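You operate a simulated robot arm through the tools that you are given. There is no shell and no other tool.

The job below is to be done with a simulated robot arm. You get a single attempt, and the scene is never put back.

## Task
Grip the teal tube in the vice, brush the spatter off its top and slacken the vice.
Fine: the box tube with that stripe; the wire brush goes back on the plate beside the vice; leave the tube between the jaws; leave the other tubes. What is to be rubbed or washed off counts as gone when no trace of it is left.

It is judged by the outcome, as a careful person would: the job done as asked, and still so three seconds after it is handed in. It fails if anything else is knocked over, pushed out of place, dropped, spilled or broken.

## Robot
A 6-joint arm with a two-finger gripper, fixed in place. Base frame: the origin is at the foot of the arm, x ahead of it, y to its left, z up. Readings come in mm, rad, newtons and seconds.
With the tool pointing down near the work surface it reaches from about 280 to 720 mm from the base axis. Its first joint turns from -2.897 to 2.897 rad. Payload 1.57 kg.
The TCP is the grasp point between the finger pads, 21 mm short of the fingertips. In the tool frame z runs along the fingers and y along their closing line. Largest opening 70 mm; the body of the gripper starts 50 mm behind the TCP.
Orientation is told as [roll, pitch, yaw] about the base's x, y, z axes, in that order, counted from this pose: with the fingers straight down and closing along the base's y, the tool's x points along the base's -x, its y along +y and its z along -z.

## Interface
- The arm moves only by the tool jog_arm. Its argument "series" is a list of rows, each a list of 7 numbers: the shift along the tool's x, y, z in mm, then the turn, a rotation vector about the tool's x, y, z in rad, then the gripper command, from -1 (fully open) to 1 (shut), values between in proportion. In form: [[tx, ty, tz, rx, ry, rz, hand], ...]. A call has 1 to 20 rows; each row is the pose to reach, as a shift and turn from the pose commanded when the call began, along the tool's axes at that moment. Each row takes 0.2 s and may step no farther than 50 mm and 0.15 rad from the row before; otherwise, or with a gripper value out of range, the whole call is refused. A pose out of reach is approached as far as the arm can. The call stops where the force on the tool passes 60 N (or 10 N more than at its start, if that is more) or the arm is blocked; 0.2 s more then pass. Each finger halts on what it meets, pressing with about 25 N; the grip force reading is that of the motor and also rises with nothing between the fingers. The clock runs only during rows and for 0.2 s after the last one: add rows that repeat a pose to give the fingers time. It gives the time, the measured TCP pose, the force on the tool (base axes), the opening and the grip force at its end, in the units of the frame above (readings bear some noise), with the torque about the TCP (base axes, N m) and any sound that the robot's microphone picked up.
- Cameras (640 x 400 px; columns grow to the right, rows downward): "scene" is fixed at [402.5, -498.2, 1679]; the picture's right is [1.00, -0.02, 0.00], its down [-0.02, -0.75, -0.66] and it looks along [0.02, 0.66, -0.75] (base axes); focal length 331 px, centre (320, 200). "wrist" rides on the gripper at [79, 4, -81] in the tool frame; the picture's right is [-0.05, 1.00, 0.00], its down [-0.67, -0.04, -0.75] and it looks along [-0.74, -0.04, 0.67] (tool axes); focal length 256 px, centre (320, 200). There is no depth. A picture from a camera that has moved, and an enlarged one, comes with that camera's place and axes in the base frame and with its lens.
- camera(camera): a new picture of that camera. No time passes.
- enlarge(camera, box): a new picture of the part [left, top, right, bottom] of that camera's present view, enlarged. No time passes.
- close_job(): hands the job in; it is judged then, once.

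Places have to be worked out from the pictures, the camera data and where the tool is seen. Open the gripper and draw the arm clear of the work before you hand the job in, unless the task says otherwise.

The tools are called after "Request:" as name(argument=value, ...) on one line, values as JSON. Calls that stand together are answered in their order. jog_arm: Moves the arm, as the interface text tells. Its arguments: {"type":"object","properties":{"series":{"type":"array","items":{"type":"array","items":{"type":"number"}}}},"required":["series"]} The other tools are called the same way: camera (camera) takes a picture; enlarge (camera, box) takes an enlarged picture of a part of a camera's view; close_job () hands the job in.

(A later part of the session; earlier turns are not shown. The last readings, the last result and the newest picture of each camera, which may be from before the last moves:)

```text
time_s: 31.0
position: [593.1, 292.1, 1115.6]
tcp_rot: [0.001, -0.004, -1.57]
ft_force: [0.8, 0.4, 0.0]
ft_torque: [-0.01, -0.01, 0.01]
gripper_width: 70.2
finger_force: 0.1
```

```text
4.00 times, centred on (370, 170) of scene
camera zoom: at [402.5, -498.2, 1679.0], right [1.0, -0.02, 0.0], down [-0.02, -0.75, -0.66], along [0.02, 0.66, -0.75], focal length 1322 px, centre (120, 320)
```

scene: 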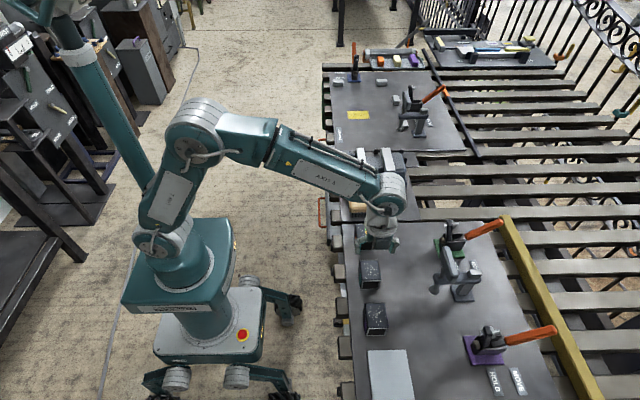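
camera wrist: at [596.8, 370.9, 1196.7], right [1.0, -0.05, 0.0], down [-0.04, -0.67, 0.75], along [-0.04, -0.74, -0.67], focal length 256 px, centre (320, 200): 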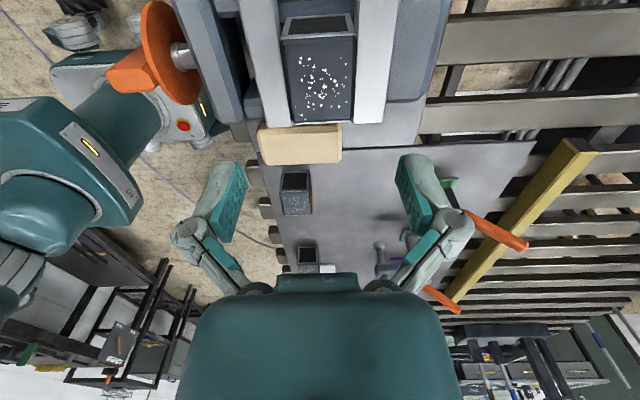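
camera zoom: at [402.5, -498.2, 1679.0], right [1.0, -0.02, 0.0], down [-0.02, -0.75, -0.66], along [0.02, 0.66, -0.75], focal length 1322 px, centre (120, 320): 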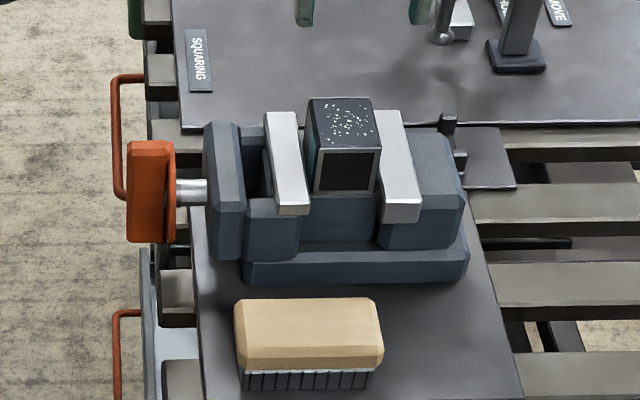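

Tube released and upright in the vice. Next the handle: I back off to x≈380 and turn the tool back to yaw 0.

Request:
jog_arm(series=[[0, -20, 0, 0, 0, -0.14, -1], [0, -40, 0, 0, 0, -0.28, -1], [0, -60, 0, 0, 0, -0.42, -1], [0, -80, 0, 0, 0, -0.56, -1], [0, -100, 0, 0, 0, -0.7, -1], [0, -120, 0, 0, 0, -0.84, -1], [0, -140, 0, 0, 0, -0.98, -1], [0, -160, 0, 0, 0, -1.12, -1], [0, -180, 0, 0, 0, -1.26, -1], [0, -200, 0, 0, 0, -1.4, -1], [0, -213, 0, 0, 0, -1.5, -1], [0, -213, 0, 0, 0, -1.5708, -1], [0, -213, 0, 0, 0, -1.5708, -1]])

Request:
camera(camera="wrist")

Request:
camera(camera="scene")

```text
time_s: 33.8
position: [378.3, 290.0, 1115.0]
tcp_rot: [0.0, -0.001, 0.002]
ft_force: [-0.9, -0.2, 0.7]
ft_torque: [0.02, -0.02, -0.01]
gripper_width: 70.0
finger_force: 0.2
```

```text
taken
camera wrist: at [299.8, 294.1, 1195.6], right [0.05, 1.0, 0.0], down [0.66, -0.03, 0.75], along [0.75, -0.04, -0.67], focal length 256 px, centre (320, 200)
```

wrist: 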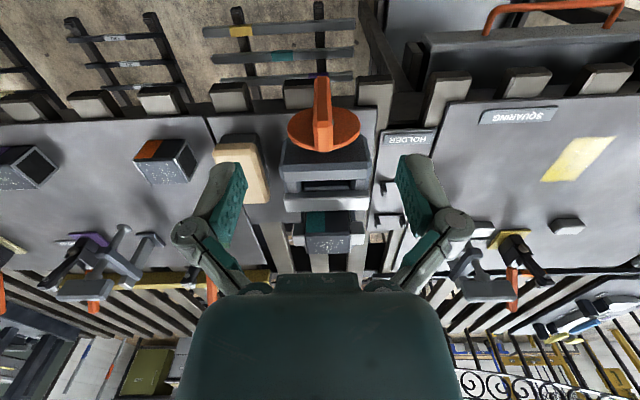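

```text
taken
```

scene: 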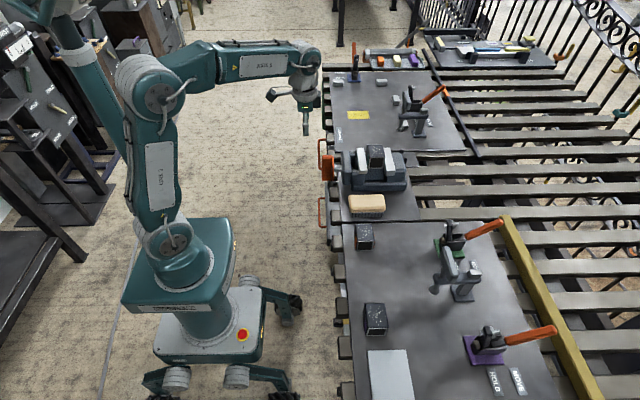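

Now I tilt the tool to point along +x (rotation about tool y), staying clear in front of the handle.

Request:
jog_arm(series=[[0, 0, 0, 0, -0.14, 0, -1], [0, 0, 0, 0, -0.28, 0, -1], [0, 0, 0, 0, -0.42, 0, -1], [0, 0, 0, 0, -0.56, 0, -1], [0, 0, 0, 0, -0.7, 0, -1], [0, 0, 0, 0, -0.84, 0, -1], [0, 0, 0, 0, -0.98, 0, -1], [0, 0, 0, 0, -1.12, 0, -1], [0, 0, 0, 0, -1.26, 0, -1], [0, 0, 0, 0, -1.4, 0, -1], [0, 0, 0, 0, -1.5, 0, -1], [0, 0, 0, 0, -1.5708, 0, -1], [0, 0, 0, 0, -1.5708, 0, -1]])

Request:
camera(camera="wrist")

Request:
camera(camera="scene")

```text
time_s: 36.6
position: [380.0, 290.4, 1114.9]
tcp_rot: [-2.969, -1.567, 2.971]
ft_force: [0.2, -0.6, -1.4]
ft_torque: [0.01, -0.01, 0.01]
gripper_width: 69.9
finger_force: 0.1
```

```text
taken
camera wrist: at [298.5, 294.1, 1035.6], right [0.0, 1.0, 0.05], down [-0.75, -0.04, 0.66], along [0.66, -0.04, 0.75], focal length 256 px, centre (320, 200)
```

wrist: 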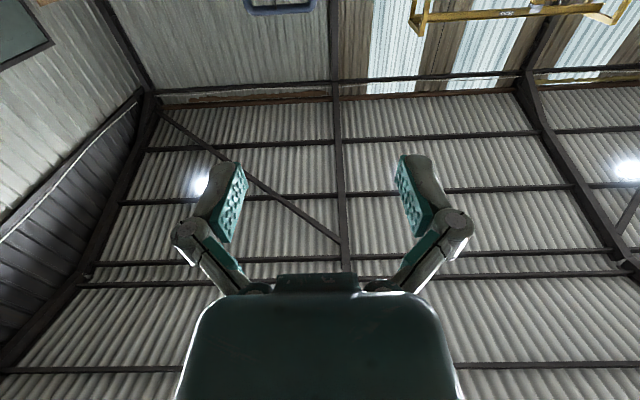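

```text
taken
```

scene: 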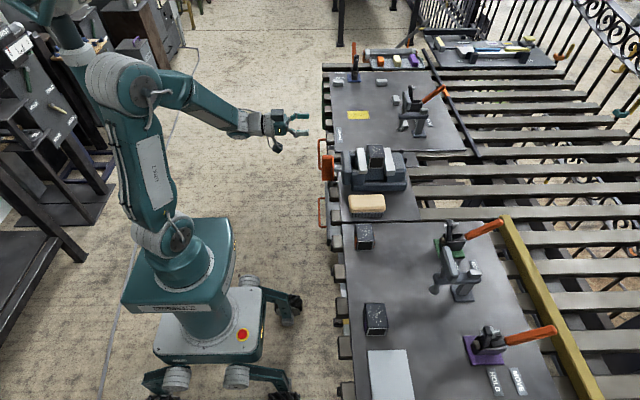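

The tool now points along +x. I lower to the handle's axis height z≈940, still 30 mm short of the bar.

Request:
jog_arm(series=[[40, 0, 0, 0, 0, 0, -1], [80, 0, 0, 0, 0, 0, -1], [120, 0, 0, 0, 0, 0, -1], [150, 0, 0, 0, 0, 0, -1], [175, 0, 0, 0, 0, 0, -1], [175, 0, 0, 0, 0, 0, -1]])

Request:
camera(camera="wrist")

Request:
enlarge(camera="scene", box=[250, 100, 430, 230])

```text
time_s: 38.0
position: [379.8, 289.4, 939.2]
tcp_rot: [-2.918, -1.567, 2.918]
ft_force: [0.9, 0.3, -0.1]
ft_torque: [-0.04, 0.0, 0.03]
gripper_width: 69.9
finger_force: 0.0
```

```text
taken
camera wrist: at [298.3, 293.2, 860.7], right [0.0, 1.0, 0.05], down [-0.75, -0.04, 0.66], along [0.67, -0.04, 0.75], focal length 256 px, centre (320, 200)
```

wrist: 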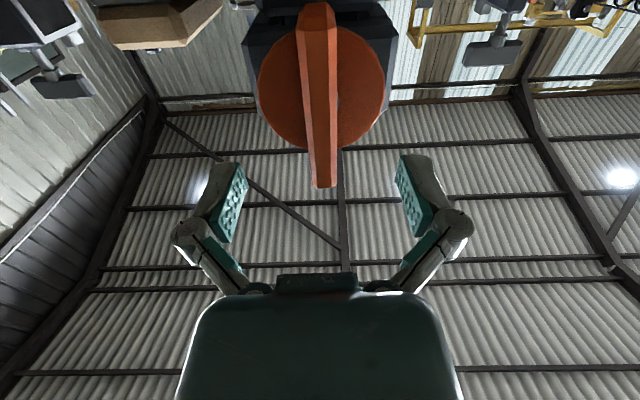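

```text
3.08 times, centred on (340, 165) of scene
camera zoom: at [402.5, -498.2, 1679.0], right [1.0, -0.02, 0.0], down [-0.02, -0.75, -0.66], along [0.02, 0.66, -0.75], focal length 1017 px, centre (258, 308)
```

zoom: 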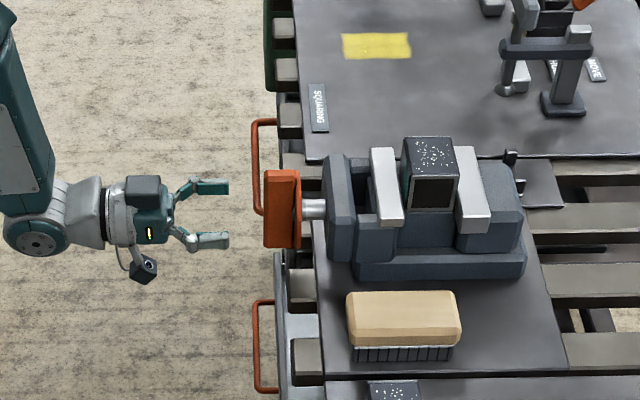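

The handle's axis is at about y≈290, z≈939, with the vertical bar's front at x≈433. I advance so the fingers straddle the bar with tips just short of the disc.

Request:
jog_arm(series=[[0, 0.3, 15, 0, 0, 0, -1], [0, 0.3, 30, 0, 0, 0, -1], [0, 0.3, 40, 0, 0, 0, -1], [0, 0.3, 47, 0, 0, 0, -1], [0, 0.3, 52, 0, 0, 0, -1], [0, 0.3, 52, 0, 0, 0, -1]])

Request:
camera(camera="wrist")

Request:
enlarge(camera="scene", box=[300, 130, 400, 210])

```text
time_s: 39.4
position: [431.3, 291.5, 941.0]
tcp_rot: [-2.64, -1.57, 2.64]
ft_force: [0.1, -0.5, 0.1]
ft_torque: [0.0, 0.02, -0.01]
gripper_width: 70.2
finger_force: 0.1
```

```text
taken
camera wrist: at [351.1, 294.7, 860.5], right [0.0, 1.0, 0.05], down [-0.75, -0.04, 0.66], along [0.67, -0.04, 0.75], focal length 256 px, centre (320, 200)
```

wrist: 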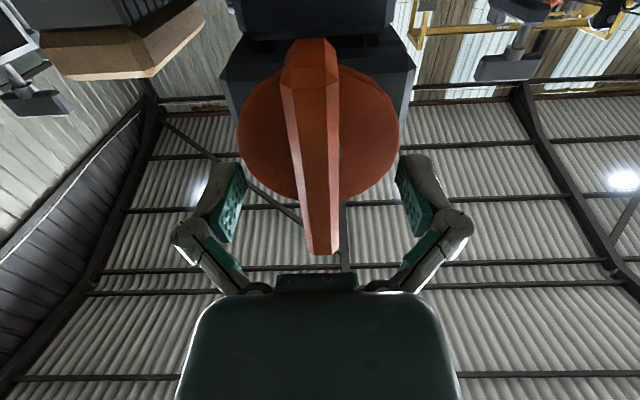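

```text
5.00 times, centred on (350, 170) of scene
camera zoom: at [402.5, -498.2, 1679.0], right [1.0, -0.02, 0.0], down [-0.02, -0.75, -0.66], along [0.02, 0.66, -0.75], focal length 1653 px, centre (170, 350)
```

zoom: 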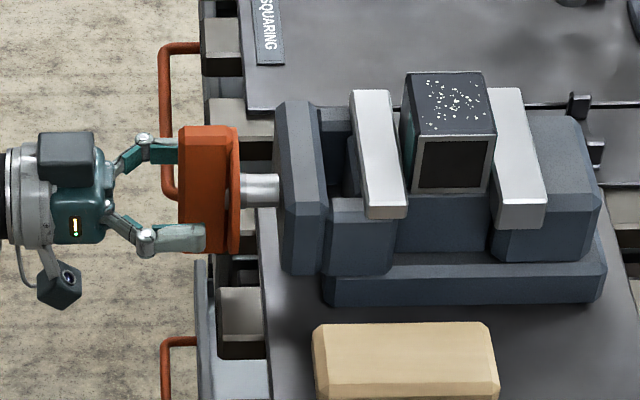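

Fingers straddle the bar with ~15 mm left to the disc. I advance 7 mm more and close on it.

Request:
jog_arm(series=[[0, 0, 4, 0, 0, 0, -1], [0, 0, 7, 0, 0, 0, -1], [0, 0, 7, 0, 0, 0, -1], [0, 0, 7, 0, 0, 0, 0], [0, 0, 7, 0, 0, 0, 1], [0, 0, 7, 0, 0, 0, 1], [0, 0, 7, 0, 0, 0, 1], [0, 0, 7, 0, 0, 0, 1]])

Request:
camera(camera="wrist")

```text
time_s: 41.2
position: [439.3, 289.3, 940.7]
tcp_rot: [-2.608, -1.569, 2.608]
ft_force: [-6.8, -6.1, -1.6]
ft_torque: [0.02, -0.33, -0.12]
gripper_width: 17.8
finger_force: 32.2
```

```text
taken
camera wrist: at [357.8, 294.0, 860.7], right [0.0, 1.0, 0.05], down [-0.75, -0.03, 0.66], along [0.67, -0.04, 0.75], focal length 256 px, centre (320, 200)
```

wrist: 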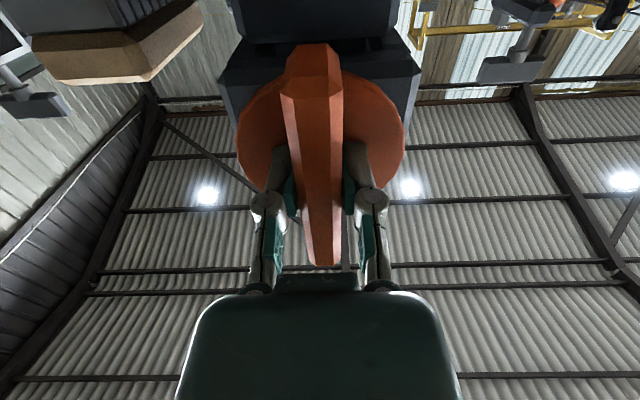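

Bar gripped (17.8 mm). I turn clockwise (positive about +x) by a small angle and watch the jaw.

Request:
jog_arm(series=[[0, 0, 0, 0, 0, 0.1, 1], [0, 0, 0, 0, 0, 0.2, 1], [0, 0, 0, 0, 0, 0.3, 1], [0, 0, 0, 0, 0, 0.4, 1], [0, 0, 0, 0, 0, 0.4, 1]])

Request:
enlarge(camera="scene", box=[300, 130, 400, 210])

Request:
camera(camera="wrist")

```text
time_s: 41.7
position: [443.1, 290.0, 947.0]
tcp_rot: [1.36, -1.469, -1.388]
ft_force: [-3.1, -19.6, 7.4]
ft_torque: [-0.04, 0.68, 0.88]
gripper_width: 17.8
finger_force: 32.0
out of reach, approached as far as the arm can: row 1, 2
stopped in row 2: the force on the tool passed its limit at 95 N (the readings are from after the stop); the commanded pose is now the measured one
```

```text
5.00 times, centred on (350, 170) of scene
camera zoom: at [402.5, -498.2, 1679.0], right [1.0, -0.02, 0.0], down [-0.02, -0.75, -0.66], along [0.02, 0.66, -0.75], focal length 1653 px, centre (170, 350)
```

zoom: 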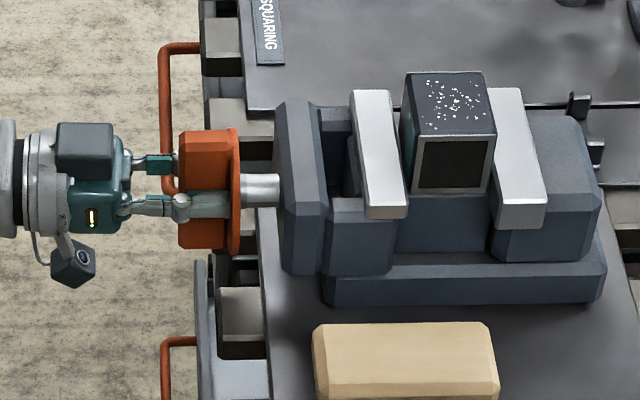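

```text
taken
camera wrist: at [361.1, 304.1, 870.2], right [0.03, 0.99, 0.15], down [-0.73, -0.08, 0.68], along [0.68, -0.13, 0.72], focal length 256 px, centre (320, 200)
```

wrist: 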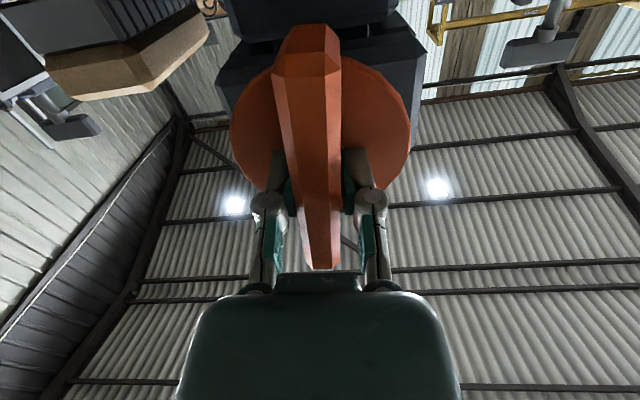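

The wrist runs out of range in that roll direction (joint limit), so I release the bar, and will pre-roll the tool by −180° to gain turning range the positive way.

Request:
jog_arm(series=[[0, 0, 0, 0, 0, 0, 0.3], [0, 0, 0, 0, 0, 0, -0.3], [0, 0, 0, 0, 0, 0, -1], [0, 0, 0, 0, 0, 0, -1], [0, 0, 0, 0, 0, 0, -1]])

Request:
camera(camera="wrist")

```text
time_s: 42.9
position: [442.9, 294.7, 945.7]
tcp_rot: [1.353, -1.468, -1.375]
ft_force: [0.9, 1.0, 0.4]
ft_torque: [-0.04, 0.0, -0.02]
gripper_width: 70.0
finger_force: 0.0
```

```text
taken
camera wrist: at [360.7, 307.5, 869.5], right [0.03, 0.99, 0.15], down [-0.73, -0.08, 0.68], along [0.68, -0.13, 0.72], focal length 256 px, centre (320, 200)
```

wrist: 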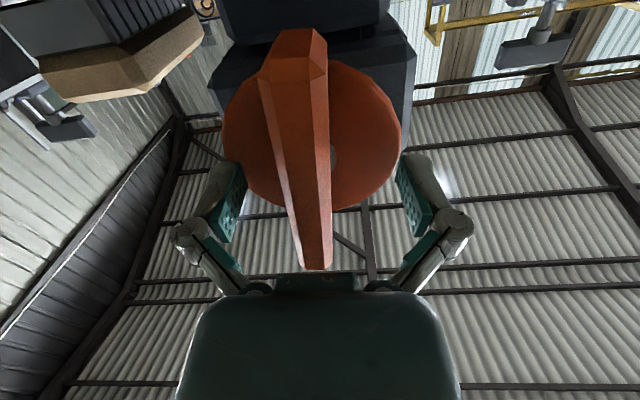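

Request:
jog_arm(series=[[0, 0, -20, 0, 0, 0, -1], [0, 0, -45, 0, 0, 0, -1], [3, -2, -65, -0.02, -0.02, -0.05, -1], [6.5, -4.5, -65, -0.03, -0.03, -0.1, -1], [6.5, -4.5, -65, -0.03, -0.03, -0.1, -1]])

Request:
camera(camera="wrist")

```text
time_s: 44.1
position: [375.6, 291.2, 940.5]
tcp_rot: [-2.925, -1.56, 2.93]
ft_force: [-0.7, 0.3, -0.7]
ft_torque: [-0.02, -0.02, 0.02]
gripper_width: 70.0
finger_force: 0.1
out of reach, approached as far as the arm can: row 2
```

```text
taken
camera wrist: at [297.4, 294.3, 861.1], right [-0.01, 1.0, 0.05], down [-0.75, -0.04, 0.66], along [0.66, -0.03, 0.75], focal length 256 px, centre (320, 200)
```

wrist: 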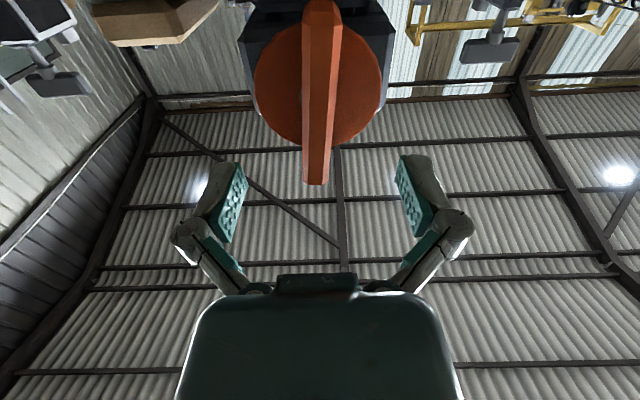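

Restored; the handle turned along ~0.1 rad. Now I roll the tool by −180° in place to gain range.

Request:
jog_arm(series=[[0, 0, 0, 0, 0, -0.14, -1], [0, 0, 0, 0, 0, -0.28, -1], [0, 0, 0, 0, 0, -0.42, -1], [0, 0, 0, 0, 0, -0.56, -1], [0, 0, 0, 0, 0, -0.7, -1], [0, 0, 0, 0, 0, -0.84, -1], [0, 0, 0, 0, 0, -0.98, -1], [0, 0, 0, 0, 0, -1.12, -1], [0, 0, 0, 0, 0, -1.26, -1], [0, 0, 0, 0, 0, -1.4, -1], [0, 0, 0, 0, 0, -1.5708, -1], [0, 0, 0, 0, 0, -1.5708, -1]])

Request:
jog_arm(series=[[0, 0, 0, 0, 0, -0.14, -1], [0, 0, 0, 0, 0, -0.28, -1], [0, 0, 0, 0, 0, -0.42, -1], [0, 0, 0, 0, 0, -0.56, -1], [0, 0, 0, 0, 0, -0.7, -1], [0, 0, 0, 0, 0, -0.84, -1], [0, 0, 0, 0, 0, -0.98, -1], [0, 0, 0, 0, 0, -1.12, -1], [0, 0, 0, 0, 0, -1.26, -1], [0, 0, 0, 0, 0, -1.4, -1], [0, 0, 0, 0, 0, -1.5708, -1], [0, 0, 0, 0, 0, -1.5708, -1]])

Request:
camera(camera="wrist")

Request:
camera(camera="scene")

```text
refused: row 11 steps farther than a row can; nothing moved
```

```text
refused: row 11 steps farther than a row can; nothing moved
```

```text
taken
camera wrist: at [297.4, 294.3, 861.1], right [-0.01, 1.0, 0.05], down [-0.75, -0.04, 0.66], along [0.66, -0.03, 0.75], focal length 256 px, centre (320, 200)
```

wrist: 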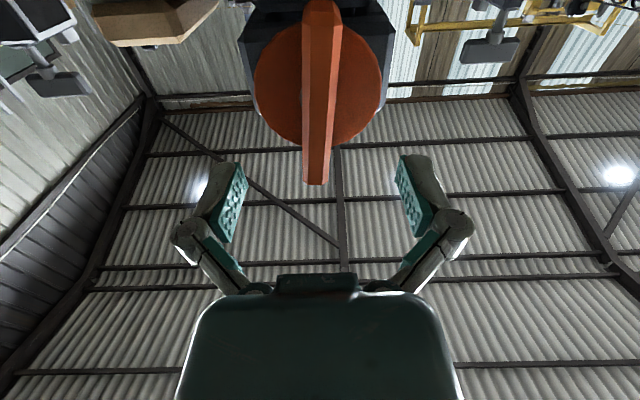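

```text
taken
```

scene: 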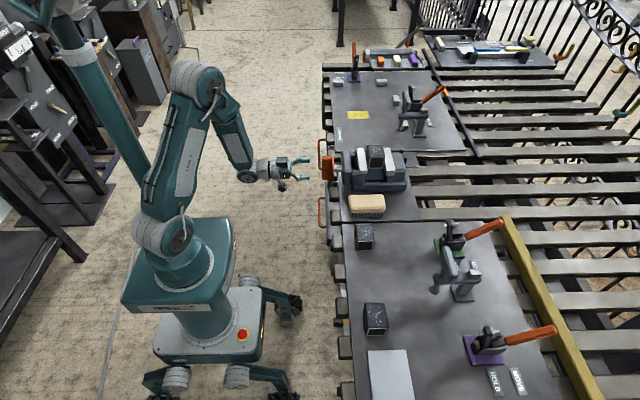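

A row step was a bit too large; I redo the roll in 0.145 rad steps.

Request:
jog_arm(series=[[0, 0, 0, 0, 0, -0.143, -1], [0, 0, 0, 0, 0, -0.286, -1], [0, 0, 0, 0, 0, -0.429, -1], [0, 0, 0, 0, 0, -0.572, -1], [0, 0, 0, 0, 0, -0.715, -1], [0, 0, 0, 0, 0, -0.858, -1], [0, 0, 0, 0, 0, -1.001, -1], [0, 0, 0, 0, 0, -1.144, -1], [0, 0, 0, 0, 0, -1.287, -1], [0, 0, 0, 0, 0, -1.43, -1], [0, 0, 0, 0, 0, -1.5708, -1], [0, 0, 0, 0, 0, -1.5708, -1]])

Request:
camera(camera="wrist")

Request:
camera(camera="scene")

```text
time_s: 46.7
position: [376.9, 291.6, 940.1]
tcp_rot: [-1.581, 0.003, 1.575]
ft_force: [0.4, 0.9, 0.1]
ft_torque: [0.02, 0.04, 0.04]
gripper_width: 70.2
finger_force: 0.1
```

```text
taken
camera wrist: at [297.4, 211.2, 936.1], right [0.01, 0.05, -1.0], down [-0.75, 0.66, 0.03], along [0.66, 0.75, 0.04], focal length 256 px, centre (320, 200)
```

wrist: 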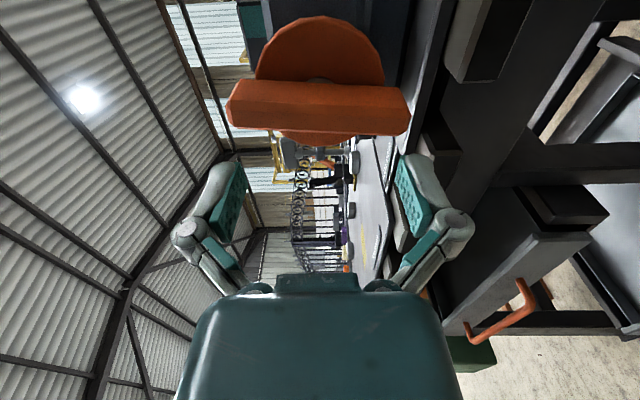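

```text
taken
```

scene: 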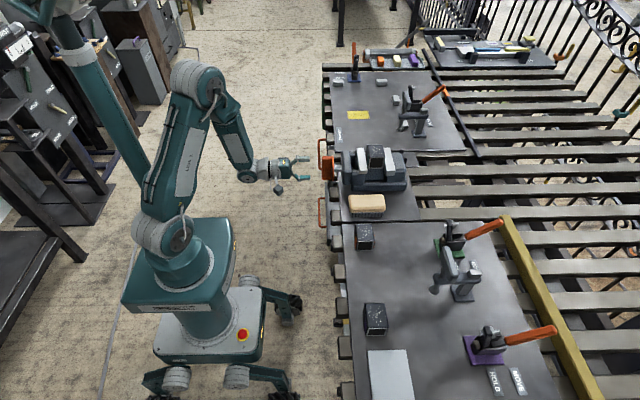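

Rolling negative works. I continue another −90° so the camera is on top.

Request:
jog_arm(series=[[0, 0, 0, 0, 0, -0.143, -1], [0, 0, 0, 0, 0, -0.286, -1], [0, 0, 0, 0, 0, -0.429, -1], [0, 0, 0, 0, 0, -0.572, -1], [0, 0, 0, 0, 0, -0.715, -1], [0, 0, 0, 0, 0, -0.858, -1], [0, 0, 0, 0, 0, -1.001, -1], [0, 0, 0, 0, 0, -1.144, -1], [0, 0, 0, 0, 0, -1.287, -1], [0, 0, 0, 0, 0, -1.43, -1], [0, 0, 0, 0, 0, -1.5708, -1], [0, 0, 0, 0, 0, -1.5708, -1]])

Request:
camera(camera="wrist")

```text
time_s: 49.3
position: [377.3, 290.9, 941.7]
tcp_rot: [2.829, 1.56, -0.307]
ft_force: [0.4, 1.2, -0.5]
ft_torque: [0.0, -0.01, 0.01]
gripper_width: 69.9
finger_force: 0.0
```

```text
taken
camera wrist: at [296.1, 286.4, 1019.5], right [0.01, -1.0, -0.05], down [-0.74, 0.03, -0.67], along [0.67, 0.04, -0.74], focal length 256 px, centre (320, 200)
```

wrist: 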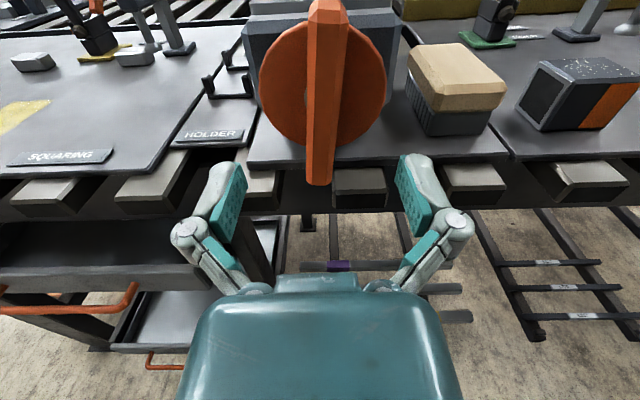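

From above the bar is centred at (y≈289.7, z≈939.4), tilted about +0.09 rad. I align, advance and grip it.

Request:
jog_arm(series=[[-1, 1.2, 15, 0, 0, 0.05, -1], [-1, 1.2, 30, 0, 0, 0.09, -1], [-1, 1.2, 45, 0, 0, 0.09, -1], [-1, 1.2, 55, 0, 0, 0.09, -1], [-1, 1.2, 62, 0, 0, 0.09, -1], [-1, 1.2, 62, 0, 0, 0.09, 0], [-1, 1.2, 62, 0, 0, 0.09, 1], [-1, 1.2, 62, 0, 0, 0.09, 1], [-1, 1.2, 62, 0, 0, 0.09, 1], [-1, 1.2, 62, 0, 0, 0.09, 1]])

Request:
camera(camera="wrist")

```text
time_s: 51.5
position: [439.9, 289.2, 941.3]
tcp_rot: [-1.679, 1.481, 1.47]
ft_force: [-3.8, -4.1, -0.9]
ft_torque: [0.0, -0.13, -0.07]
gripper_width: 18.1
finger_force: 31.5
```

```text
taken
camera wrist: at [358.4, 278.2, 1018.2], right [0.01, -0.99, -0.14], down [-0.74, 0.09, -0.67], along [0.67, 0.11, -0.73], focal length 256 px, centre (320, 200)
```

wrist: 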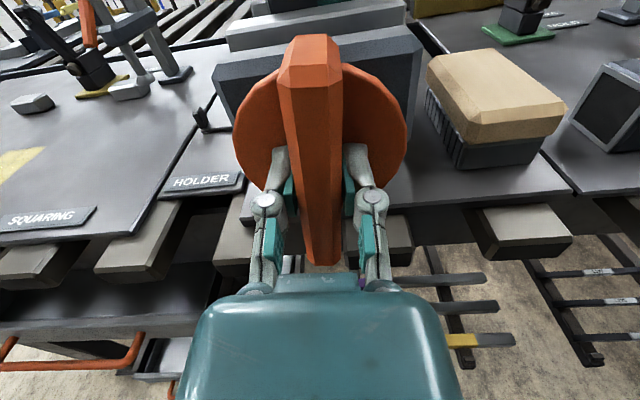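

Well gripped. I turn clockwise by 0.6 rad and look.

Request:
jog_arm(series=[[0, 0, 0, 0, 0, 0.1, 1], [0, 0, 0, 0, 0, 0.2, 1], [0, 0, 0, 0, 0, 0.3, 1], [0, 0, 0, 0, 0, 0.4, 1], [0, 0, 0, 0, 0, 0.5, 1], [0, 0, 0, 0, 0, 0.6, 1], [0, 0, 0, 0, 0, 0.6, 1]])

Request:
enlarge(camera="scene", box=[300, 130, 400, 210])

Request:
camera(camera="wrist")

```text
time_s: 53.1
position: [439.0, 291.4, 941.3]
tcp_rot: [-1.586, 0.88, 1.567]
ft_force: [4.7, 3.3, -2.3]
ft_torque: [0.02, -0.35, -0.33]
gripper_width: 17.8
finger_force: 32.2
```

```text
5.00 times, centred on (350, 170) of scene
camera zoom: at [402.5, -498.2, 1679.0], right [1.0, -0.02, 0.0], down [-0.02, -0.75, -0.66], along [0.02, 0.66, -0.75], focal length 1653 px, centre (170, 350)
```

zoom: 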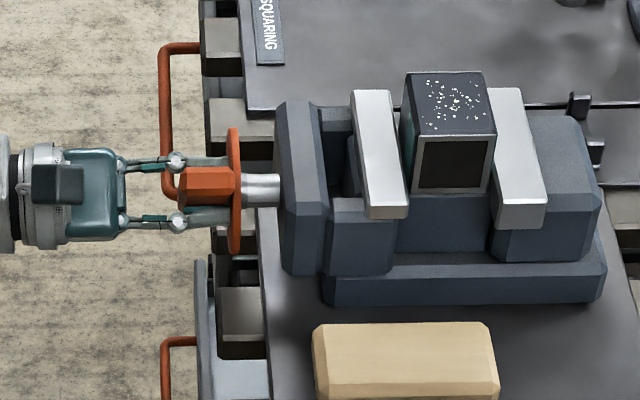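

```text
taken
camera wrist: at [359.2, 236.2, 998.4], right [0.01, -0.74, -0.68], down [-0.74, 0.45, -0.5], along [0.67, 0.51, -0.54], focal length 256 px, centre (320, 200)
```

wrist: 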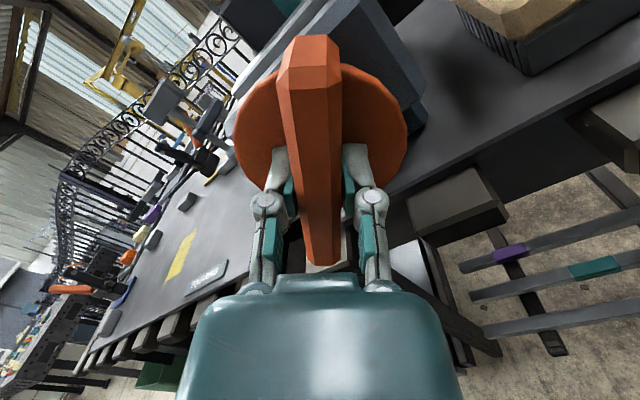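

The handle turns freely. I continue another 1.5 rad.

Request:
jog_arm(series=[[0, 0, 0, 0, 0, 0.1, 1], [0, 0, 0, 0, 0, 0.2, 1], [0, 0, 0, 0, 0, 0.3, 1], [0, 0, 0, 0, 0, 0.4, 1], [0, 0, 0, 0, 0, 0.5, 1], [0, 0, 0, 0, 0, 0.6, 1], [0, 0, 0, 0, 0, 0.7, 1], [0, 0, 0, 0, 0, 0.8, 1], [0, 0, 0, 0, 0, 0.9, 1], [0, 0, 0, 0, 0, 1.0, 1], [0, 0, 0, 0, 0, 1.1, 1], [0, 0, 0, 0, 0, 1.2, 1], [0, 0, 0, 0, 0, 1.3, 1], [0, 0, 0, 0, 0, 1.4, 1], [0, 0, 0, 0, 0, 1.5, 1], [0, 0, 0, 0, 0, 1.5, 1]])

Request:
enlarge(camera="scene", box=[300, 130, 400, 210])

Request:
camera(camera="wrist")

```text
time_s: 56.5
position: [440.3, 290.7, 941.0]
tcp_rot: [-1.586, -0.619, 1.584]
ft_force: [8.9, -0.1, 26.3]
ft_torque: [-0.01, -0.34, -0.08]
gripper_width: 17.8
finger_force: 32.2
```

```text
5.00 times, centred on (350, 170) of scene
camera zoom: at [402.5, -498.2, 1679.0], right [1.0, -0.02, 0.0], down [-0.02, -0.75, -0.66], along [0.02, 0.66, -0.75], focal length 1653 px, centre (170, 350)
```

zoom: 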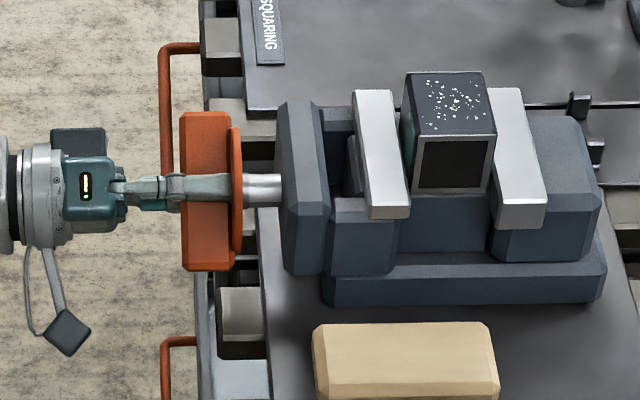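

```text
taken
camera wrist: at [359.5, 227.0, 890.9], right [0.01, 0.62, -0.78], down [-0.75, 0.52, 0.41], along [0.66, 0.59, 0.47], focal length 256 px, centre (320, 200)
```

wrist: 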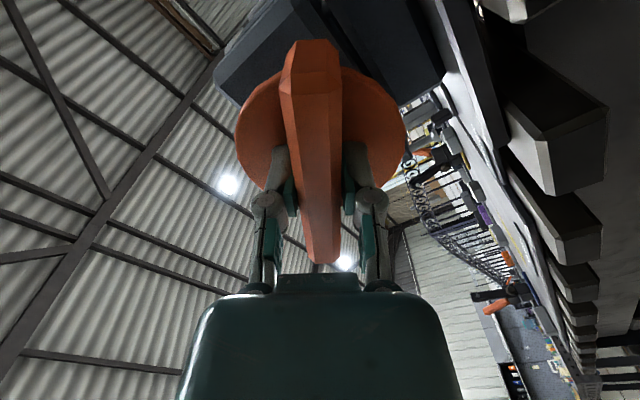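

The jaw advanced ≈2 mm in 2.1 rad (~6 mm per turn). I turn a further 0.8 rad, following slightly in x and correcting z by +2 mm for the side force.

Request:
jog_arm(series=[[-0.6, -0.8, 0.3, 0, 0, 0.1, 1], [-1.16, -1.63, 0.5, 0, 0, 0.2, 1], [-1.16, -1.63, 0.7, 0, 0, 0.3, 1], [-1.16, -1.63, 0.9, 0, 0, 0.4, 1], [-1.16, -1.63, 1.1, 0, 0, 0.5, 1], [-1.16, -1.63, 1.3, 0, 0, 0.6, 1], [-1.16, -1.63, 1.5, 0, 0, 0.7, 1], [-1.16, -1.63, 1.6, 0, 0, 0.8, 1], [-1.16, -1.63, 1.6, 0, 0, 0.8, 1]])

Request:
enlarge(camera="scene", box=[300, 130, 400, 210])

```text
time_s: 58.5
position: [440.1, 289.6, 941.1]
tcp_rot: [-1.618, -1.418, 1.624]
ft_force: [-13.2, -8.8, -7.5]
ft_torque: [0.0, -0.01, -0.11]
gripper_width: 18.1
finger_force: 32.0
```

```text
5.00 times, centred on (350, 170) of scene
camera zoom: at [402.5, -498.2, 1679.0], right [1.0, -0.02, 0.0], down [-0.02, -0.75, -0.66], along [0.02, 0.66, -0.75], focal length 1653 px, centre (170, 350)
```

zoom: 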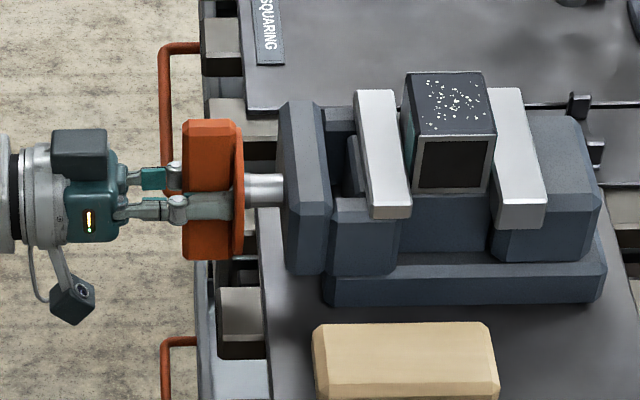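

Turning works; each half turn advances the jaw ~3 mm. I release, back off, and roll back to re-grip.

Request:
jog_arm(series=[[0, 0, 0, 0, 0, 0, 0], [0, 0, 0, 0, 0, 0, -1], [0, 0, 0, 0, 0, 0, -1], [0, 0, -25, 0, 0, 0, -1], [0, 0, -55, 0, 0, -0.1, -1], [0, 0, -55, 0, 0, -0.24, -1], [0, 0, -55, 0, 0, -0.38, -1], [0, 0, -55, 0, 0, -0.52, -1], [0, 0, -55, 0, 0, -0.66, -1], [0, 0, -55, 0, 0, -0.8, -1], [0, 0, -55, 0, 0, -0.94, -1], [0, 0, -55, 0, 0, -1.08, -1], [0, 0, -55, 0, 0, -1.22, -1], [0, 0, -55, 0, 0, -1.36, -1], [0, 0, -55, 0, 0, -1.5, -1], [0, 0, -55, 0, 0, -1.64, -1], [0, 0, -55, 0, 0, -1.78, -1], [0, 0, -55, 0, 0, -1.92, -1], [0, 0, -55, 0, 0, -2.06, -1], [0, 0, -55, 0, 0, -2.2, -1]])

Request:
jog_arm(series=[[0, 0, 0, 0, 0, -0.14, -1], [0, 0, 0, 0, 0, -0.28, -1], [0, 0, 0, 0, 0, -0.42, -1], [0, 0, 0, 0, 0, -0.56, -1], [0, 0, 0, 0, 0, -0.7, -1], [0, 0, 0, 0, 0, -0.84, -1], [0, 0, 0, 0, 0, -0.94, -1], [0, 0, 0, 0, 0, -0.94, -1]])

Request:
camera(camera="wrist")

```text
time_s: 62.7
position: [386.2, 289.9, 943.0]
tcp_rot: [-1.583, 0.783, 1.568]
ft_force: [-0.3, 0.0, 0.1]
ft_torque: [0.01, 0.0, 0.0]
gripper_width: 70.2
finger_force: 0.0
```

```text
time_s: 64.5
position: [387.3, 290.9, 942.9]
tcp_rot: [1.635, 1.418, -1.503]
ft_force: [0.9, 0.3, -0.3]
ft_torque: [-0.01, 0.05, -0.03]
gripper_width: 70.2
finger_force: 0.0
```

```text
taken
camera wrist: at [304.5, 297.0, 1020.2], right [0.01, -0.99, 0.1], down [-0.74, -0.07, -0.67], along [0.67, -0.07, -0.73], focal length 256 px, centre (320, 200)
```

wrist: 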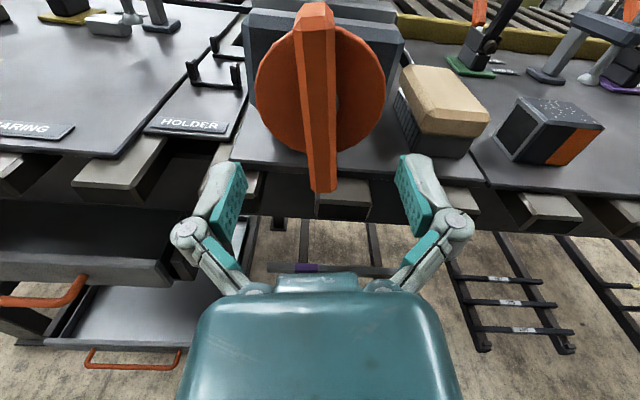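

Range is fine at −190°. The bar is again centred ahead; I advance, grip and turn with x-following.

Request:
jog_arm(series=[[-1, 0.5, 20, 0, 0, 0, -1], [-1, 0.5, 40, 0, 0, 0, -1], [-1, 0.5, 52, 0, 0, 0, -1], [-1, 0.5, 57, 0, 0, 0, -1], [-1, 0.5, 57, 0, 0, 0, 0], [-1, 0.5, 57, 0, 0, 0, 1], [-1, 0.5, 57, 0, 0, 0, 1], [-1, 0.5, 57, 0, 0, 0, 1], [-1, 0.5, 57, 0, 0, 0, 1]])

Request:
jog_arm(series=[[0, 0, 0.1, 0, 0, 0.12, 1], [0, 0, 0.2, 0, 0, 0.24, 1], [0, 0, 0.3, 0, 0, 0.36, 1], [0, 0, 0.5, 0, 0, 0.48, 1], [0, 0, 0.6, 0, 0, 0.6, 1], [0, 0, 0.7, 0, 0, 0.72, 1], [0, 0, 0.8, 0, 0, 0.84, 1], [0, 0, 0.9, 0, 0, 0.96, 1], [0, 0, 1.0, 0, 0, 1.08, 1], [0, 0, 1.1, 0, 0, 1.2, 1], [0, 0, 1.3, 0, 0, 1.32, 1], [0, 0, 1.4, 0, 0, 1.44, 1], [0, 0, 1.5, 0, 0, 1.56, 1], [0, 0, 1.6, 0, 0, 1.68, 1], [0, 0, 1.7, 0, 0, 1.8, 1], [0, 0, 1.8, 0, 0, 1.92, 1], [0, 0, 1.9, 0, 0, 2.04, 1], [0, 0, 2.0, 0, 0, 2.16, 1], [0, 0, 2.0, 0, 0, 2.16, 1]])

Request:
enlarge(camera="scene", box=[300, 130, 400, 210])

```text
time_s: 66.5
position: [443.3, 289.9, 941.4]
tcp_rot: [1.636, 1.42, -1.498]
ft_force: [-4.5, 6.2, -2.1]
ft_torque: [-0.02, -0.06, 0.14]
gripper_width: 17.6
finger_force: 32.3
```

```text
time_s: 70.5
position: [445.5, 288.6, 941.2]
tcp_rot: [-1.58, -0.44, 1.579]
ft_force: [0.1, -6.5, -0.4]
ft_torque: [0.15, 0.15, -0.38]
gripper_width: 17.7
finger_force: 31.9
```

```text
5.00 times, centred on (350, 170) of scene
camera zoom: at [402.5, -498.2, 1679.0], right [1.0, -0.02, 0.0], down [-0.02, -0.75, -0.66], along [0.02, 0.66, -0.75], focal length 1653 px, centre (170, 350)
```

zoom: 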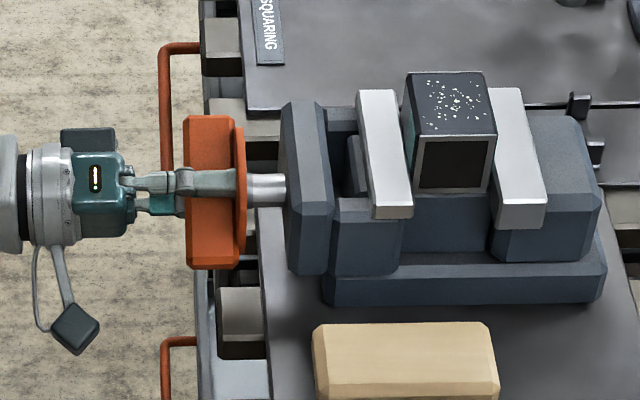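

The jaw is close to touching the tube. I continue 0.95 rad.

Request:
jog_arm(series=[[0, 0, 0.1, 0, 0, 0.12, 1], [0, 0, 0.2, 0, 0, 0.24, 1], [0, 0, 0.3, 0, 0, 0.36, 1], [0, 0, 0.5, 0, 0, 0.48, 1], [0, 0, 0.6, 0, 0, 0.6, 1], [0, 0, 0.7, 0, 0, 0.72, 1], [0, 0, 0.8, 0, 0, 0.84, 1], [0, 0, 0.9, 0, 0, 0.95, 1], [0, 0, 0.9, 0, 0, 0.95, 1]])

Request:
enlarge(camera="scene", box=[360, 135, 400, 185])

```text
time_s: 72.5
position: [447.0, 289.7, 940.6]
tcp_rot: [-1.622, -1.388, 1.627]
ft_force: [1.9, -5.3, -5.9]
ft_torque: [-0.06, 0.21, -0.08]
gripper_width: 17.6
finger_force: 32.0
```

```text
8.00 times, centred on (380, 160) of scene
camera zoom: at [402.5, -498.2, 1679.0], right [1.0, -0.02, 0.0], down [-0.02, -0.75, -0.66], along [0.02, 0.66, -0.75], focal length 2645 px, centre (-160, 520)
```

zoom: 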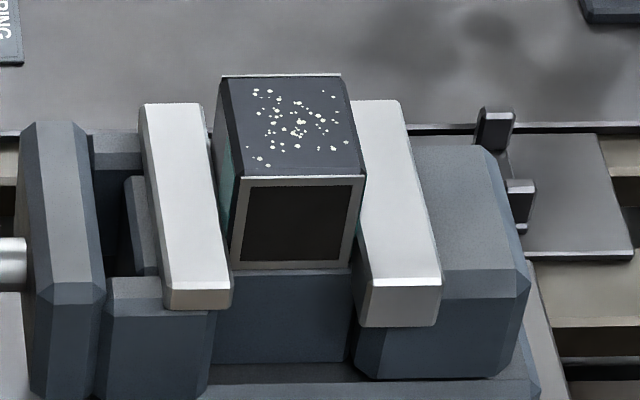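

Still no clamping load; another release/re-grip cycle.

Request:
jog_arm(series=[[0, 0, 0, 0, 0, 0, 0], [0, 0, 0, 0, 0, 0, -1], [0, 0, 0, 0, 0, 0, -1], [0, 0, -25, 0, 0, 0, -1], [0, 0, -55, 0, 0, -0.1, -1], [0, 0, -55, 0, 0, -0.24, -1], [0, 0, -55, 0, 0, -0.38, -1], [0, 0, -55, 0, 0, -0.52, -1], [0, 0, -55, 0, 0, -0.66, -1], [0, 0, -55, 0, 0, -0.8, -1], [0, 0, -55, 0, 0, -0.94, -1], [0, 0, -55, 0, 0, -1.08, -1], [0, 0, -55, 0, 0, -1.22, -1], [0, 0, -55, 0, 0, -1.36, -1], [0, 0, -55, 0, 0, -1.5, -1], [0, 0, -55, 0, 0, -1.64, -1], [0, 0, -55, 0, 0, -1.78, -1], [0, 0, -55, 0, 0, -1.92, -1], [0, 0, -55, 0, 0, -2.06, -1], [0, 0, -55, 0, 0, -2.2, -1]])

Request:
jog_arm(series=[[0, 0, 0, 0, 0, -0.14, -1], [0, 0, 0, 0, 0, -0.28, -1], [0, 0, 0, 0, 0, -0.42, -1], [0, 0, 0, 0, 0, -0.56, -1], [0, 0, 0, 0, 0, -0.7, -1], [0, 0, 0, 0, 0, -0.84, -1], [0, 0, 0, 0, 0, -0.94, -1], [0, 0, 0, 0, 0, -0.94, -1]])

Request:
camera(camera="wrist")

```text
time_s: 76.7
position: [389.4, 290.0, 940.1]
tcp_rot: [-1.587, 0.814, 1.566]
ft_force: [-0.2, 0.9, 0.6]
ft_torque: [0.01, -0.02, -0.01]
gripper_width: 69.9
finger_force: 0.1
```

```text
time_s: 78.5
position: [391.4, 288.9, 942.0]
tcp_rot: [1.625, 1.388, -1.513]
ft_force: [0.5, 0.8, 1.3]
ft_torque: [0.01, 0.02, 0.0]
gripper_width: 70.1
finger_force: 0.1
```

```text
taken
camera wrist: at [309.6, 298.9, 1019.1], right [0.0, -0.99, 0.13], down [-0.74, -0.09, -0.67], along [0.68, -0.09, -0.73], focal length 256 px, centre (320, 200)
```

wrist: 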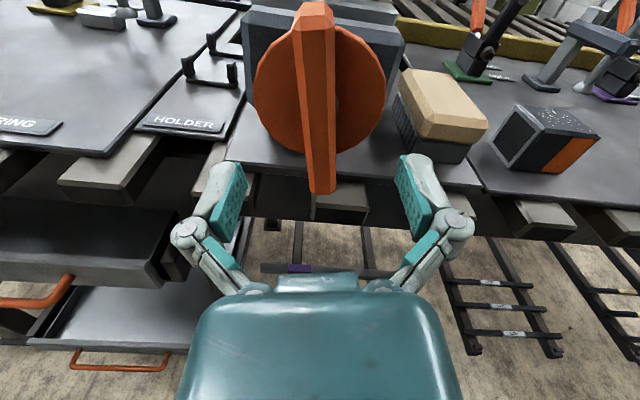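

Request:
jog_arm(series=[[0, 0, 20, 0, 0, 0, -1], [0, 0, 40, 0, 0, 0, -1], [0, 0, 52, 0, 0, 0, -1], [0, 0, 57, 0, 0, 0, -1], [0, 0, 57, 0, 0, 0, 0], [0, 0, 57, 0, 0, 0, 1], [0, 0, 57, 0, 0, 0, 1], [0, 0, 57, 0, 0, 0, 1], [0, 0, 57, 0, 0, 0, 1]])

Request:
jog_arm(series=[[0, 0, 0.1, 0, 0, 0.12, 1], [0, 0, 0.2, 0, 0, 0.24, 1], [0, 0, 0.3, 0, 0, 0.36, 1], [0, 0, 0.5, 0, 0, 0.48, 1], [0, 0, 0.6, 0, 0, 0.6, 1], [0, 0, 0.7, 0, 0, 0.72, 1], [0, 0, 0.8, 0, 0, 0.84, 1], [0, 0, 0.9, 0, 0, 0.96, 1], [0, 0, 1.0, 0, 0, 1.08, 1], [0, 0, 1.0, 0, 0, 1.08, 1]])

Request:
enlarge(camera="scene", box=[360, 135, 400, 185])

```text
time_s: 80.5
position: [448.5, 289.4, 942.2]
tcp_rot: [1.624, 1.39, -1.511]
ft_force: [-3.0, -0.6, -1.0]
ft_torque: [0.03, -0.12, 0.06]
gripper_width: 17.4
finger_force: 32.4
```

```text
time_s: 82.7
position: [449.5, 289.4, 941.7]
tcp_rot: [-1.584, 0.671, 1.569]
ft_force: [-2.6, 4.3, 0.9]
ft_torque: [0.03, -0.19, -0.21]
gripper_width: 17.4
finger_force: 32.5
```

```text
8.00 times, centred on (380, 160) of scene
camera zoom: at [402.5, -498.2, 1679.0], right [1.0, -0.02, 0.0], down [-0.02, -0.75, -0.66], along [0.02, 0.66, -0.75], focal length 2645 px, centre (-160, 520)
```

zoom: 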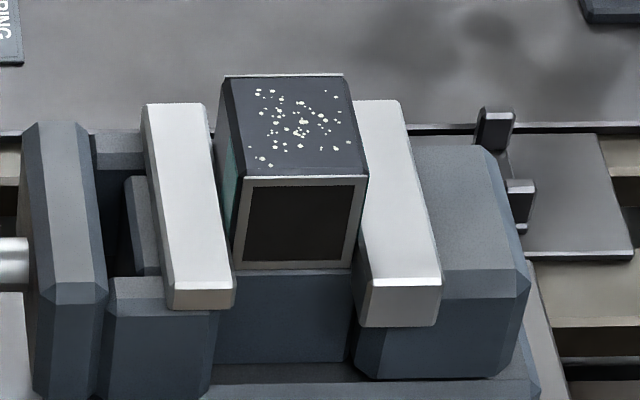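

The jaw is now pushing the tube toward the fixed jaw. I keep turning.

Request:
jog_arm(series=[[0, 0, 0.1, 0, 0, 0.12, 1], [0, 0, 0.2, 0, 0, 0.24, 1], [0, 0, 0.3, 0, 0, 0.36, 1], [0, 0, 0.5, 0, 0, 0.48, 1], [0, 0, 0.6, 0, 0, 0.6, 1], [0, 0, 0.7, 0, 0, 0.72, 1], [0, 0, 0.8, 0, 0, 0.84, 1], [0, 0, 0.9, 0, 0, 0.96, 1], [0, 0, 1.0, 0, 0, 1.08, 1], [0, 0, 1.0, 0, 0, 1.08, 1]])

Request:
jog_arm(series=[[0, 0, 0.1, 0, 0, 0.12, 1], [0, 0, 0.2, 0, 0, 0.24, 1], [0, 0, 0.3, 0, 0, 0.36, 1], [0, 0, 0.5, 0, 0, 0.48, 1], [0, 0, 0.6, 0, 0, 0.6, 1], [0, 0, 0.7, 0, 0, 0.72, 1], [0, 0, 0.8, 0, 0, 0.84, 1], [0, 0, 0.9, 0, 0, 0.93, 1], [0, 0, 0.9, 0, 0, 0.93, 1]])

Request:
enlarge(camera="scene", box=[360, 135, 400, 185])

```text
time_s: 84.9
position: [449.4, 290.6, 942.3]
tcp_rot: [-1.582, -0.409, 1.58]
ft_force: [-2.8, -1.1, 4.1]
ft_torque: [-0.06, 0.06, -0.35]
gripper_width: 17.5
finger_force: 32.2
```

```text
time_s: 86.9
position: [450.5, 290.8, 940.7]
tcp_rot: [-1.612, -1.338, 1.617]
ft_force: [-15.0, -2.4, -4.4]
ft_torque: [-0.16, -0.29, 0.06]
gripper_width: 17.5
finger_force: 31.8
```

```text
8.00 times, centred on (380, 160) of scene
camera zoom: at [402.5, -498.2, 1679.0], right [1.0, -0.02, 0.0], down [-0.02, -0.75, -0.66], along [0.02, 0.66, -0.75], focal length 2645 px, centre (-160, 520)
```

zoom: 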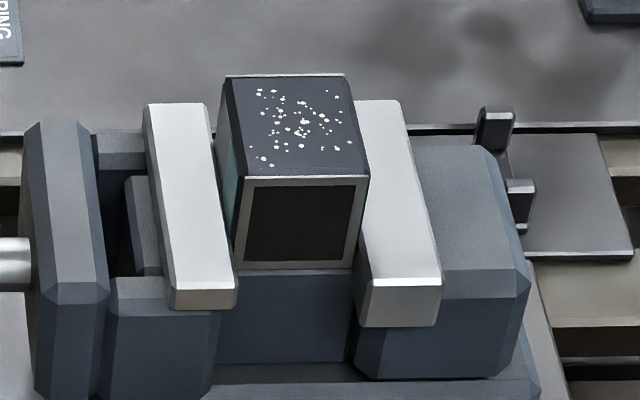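

Jaw motion slowed; I check whether the bar is still aligned with the fingers and whether the tube is now clamped.

Request:
camera(camera="wrist")

Request:
enlarge(camera="scene", box=[300, 130, 400, 210])

```text
taken
camera wrist: at [370.5, 275.0, 862.6], right [0.0, 0.98, -0.18], down [-0.75, 0.11, 0.65], along [0.66, 0.14, 0.74], focal length 256 px, centre (320, 200)
```

wrist: 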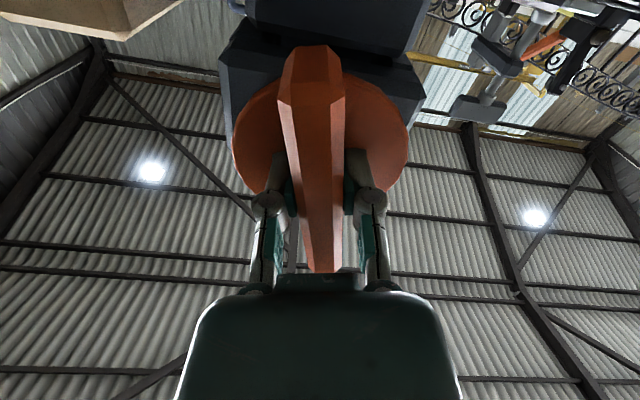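

```text
5.00 times, centred on (350, 170) of scene
camera zoom: at [402.5, -498.2, 1679.0], right [1.0, -0.02, 0.0], down [-0.02, -0.75, -0.66], along [0.02, 0.66, -0.75], focal length 1653 px, centre (170, 350)
```

zoom: 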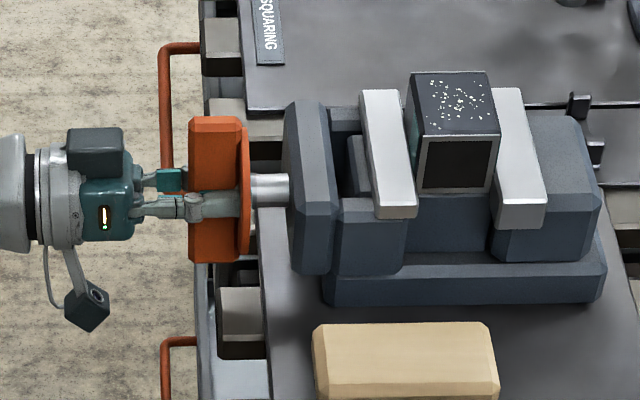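

The bar is aligned and the screw pitch is about 5 mm/turn; ≈2–3 mm of gap remains. Another cycle.

Request:
jog_arm(series=[[0, 0, 0, 0, 0, 0, 0], [0, 0, 0, 0, 0, 0, -1], [0, 0, 0, 0, 0, 0, -1], [0, 0, -25, 0, 0, 0, -1], [0, 0, -55, 0, 0, -0.1, -1], [0, 0, -55, 0, 0, -0.24, -1], [0, 0, -55, 0, 0, -0.38, -1], [0, 0, -55, 0, 0, -0.52, -1], [0, 0, -55, 0, 0, -0.66, -1], [0, 0, -55, 0, 0, -0.8, -1], [0, 0, -55, 0, 0, -0.94, -1], [0, 0, -55, 0, 0, -1.08, -1], [0, 0, -55, 0, 0, -1.22, -1], [0, 0, -55, 0, 0, -1.36, -1], [0, 0, -55, 0, 0, -1.5, -1], [0, 0, -55, 0, 0, -1.64, -1], [0, 0, -55, 0, 0, -1.78, -1], [0, 0, -55, 0, 0, -1.92, -1], [0, 0, -55, 0, 0, -2.06, -1], [0, 0, -55, 0, 0, -2.2, -1]])

Request:
jog_arm(series=[[0, 0, 0, 0, 0, -0.14, -1], [0, 0, 0, 0, 0, -0.28, -1], [0, 0, 0, 0, 0, -0.42, -1], [0, 0, 0, 0, 0, -0.56, -1], [0, 0, 0, 0, 0, -0.7, -1], [0, 0, 0, 0, 0, -0.84, -1], [0, 0, 0, 0, 0, -0.94, -1], [0, 0, 0, 0, 0, -0.94, -1]])

Request:
camera(camera="wrist")

```text
time_s: 91.1
position: [397.3, 290.6, 941.0]
tcp_rot: [-1.586, 0.866, 1.567]
ft_force: [-0.5, -0.7, 0.2]
ft_torque: [0.01, -0.01, 0.03]
gripper_width: 69.9
finger_force: 0.1
```

```text
time_s: 92.9
position: [395.0, 289.3, 941.9]
tcp_rot: [1.613, 1.337, -1.523]
ft_force: [1.0, 0.5, -0.2]
ft_torque: [0.0, 0.0, -0.02]
gripper_width: 70.1
finger_force: 0.0
```

```text
taken
camera wrist: at [314.1, 303.2, 1018.7], right [0.0, -0.98, 0.18], down [-0.74, -0.12, -0.66], along [0.68, -0.13, -0.73], focal length 256 px, centre (320, 200)
```

wrist: 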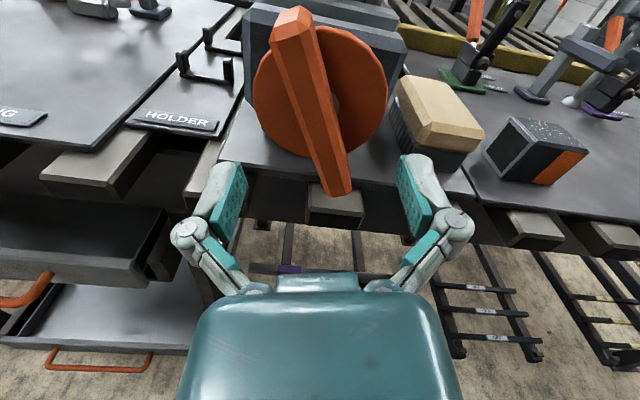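

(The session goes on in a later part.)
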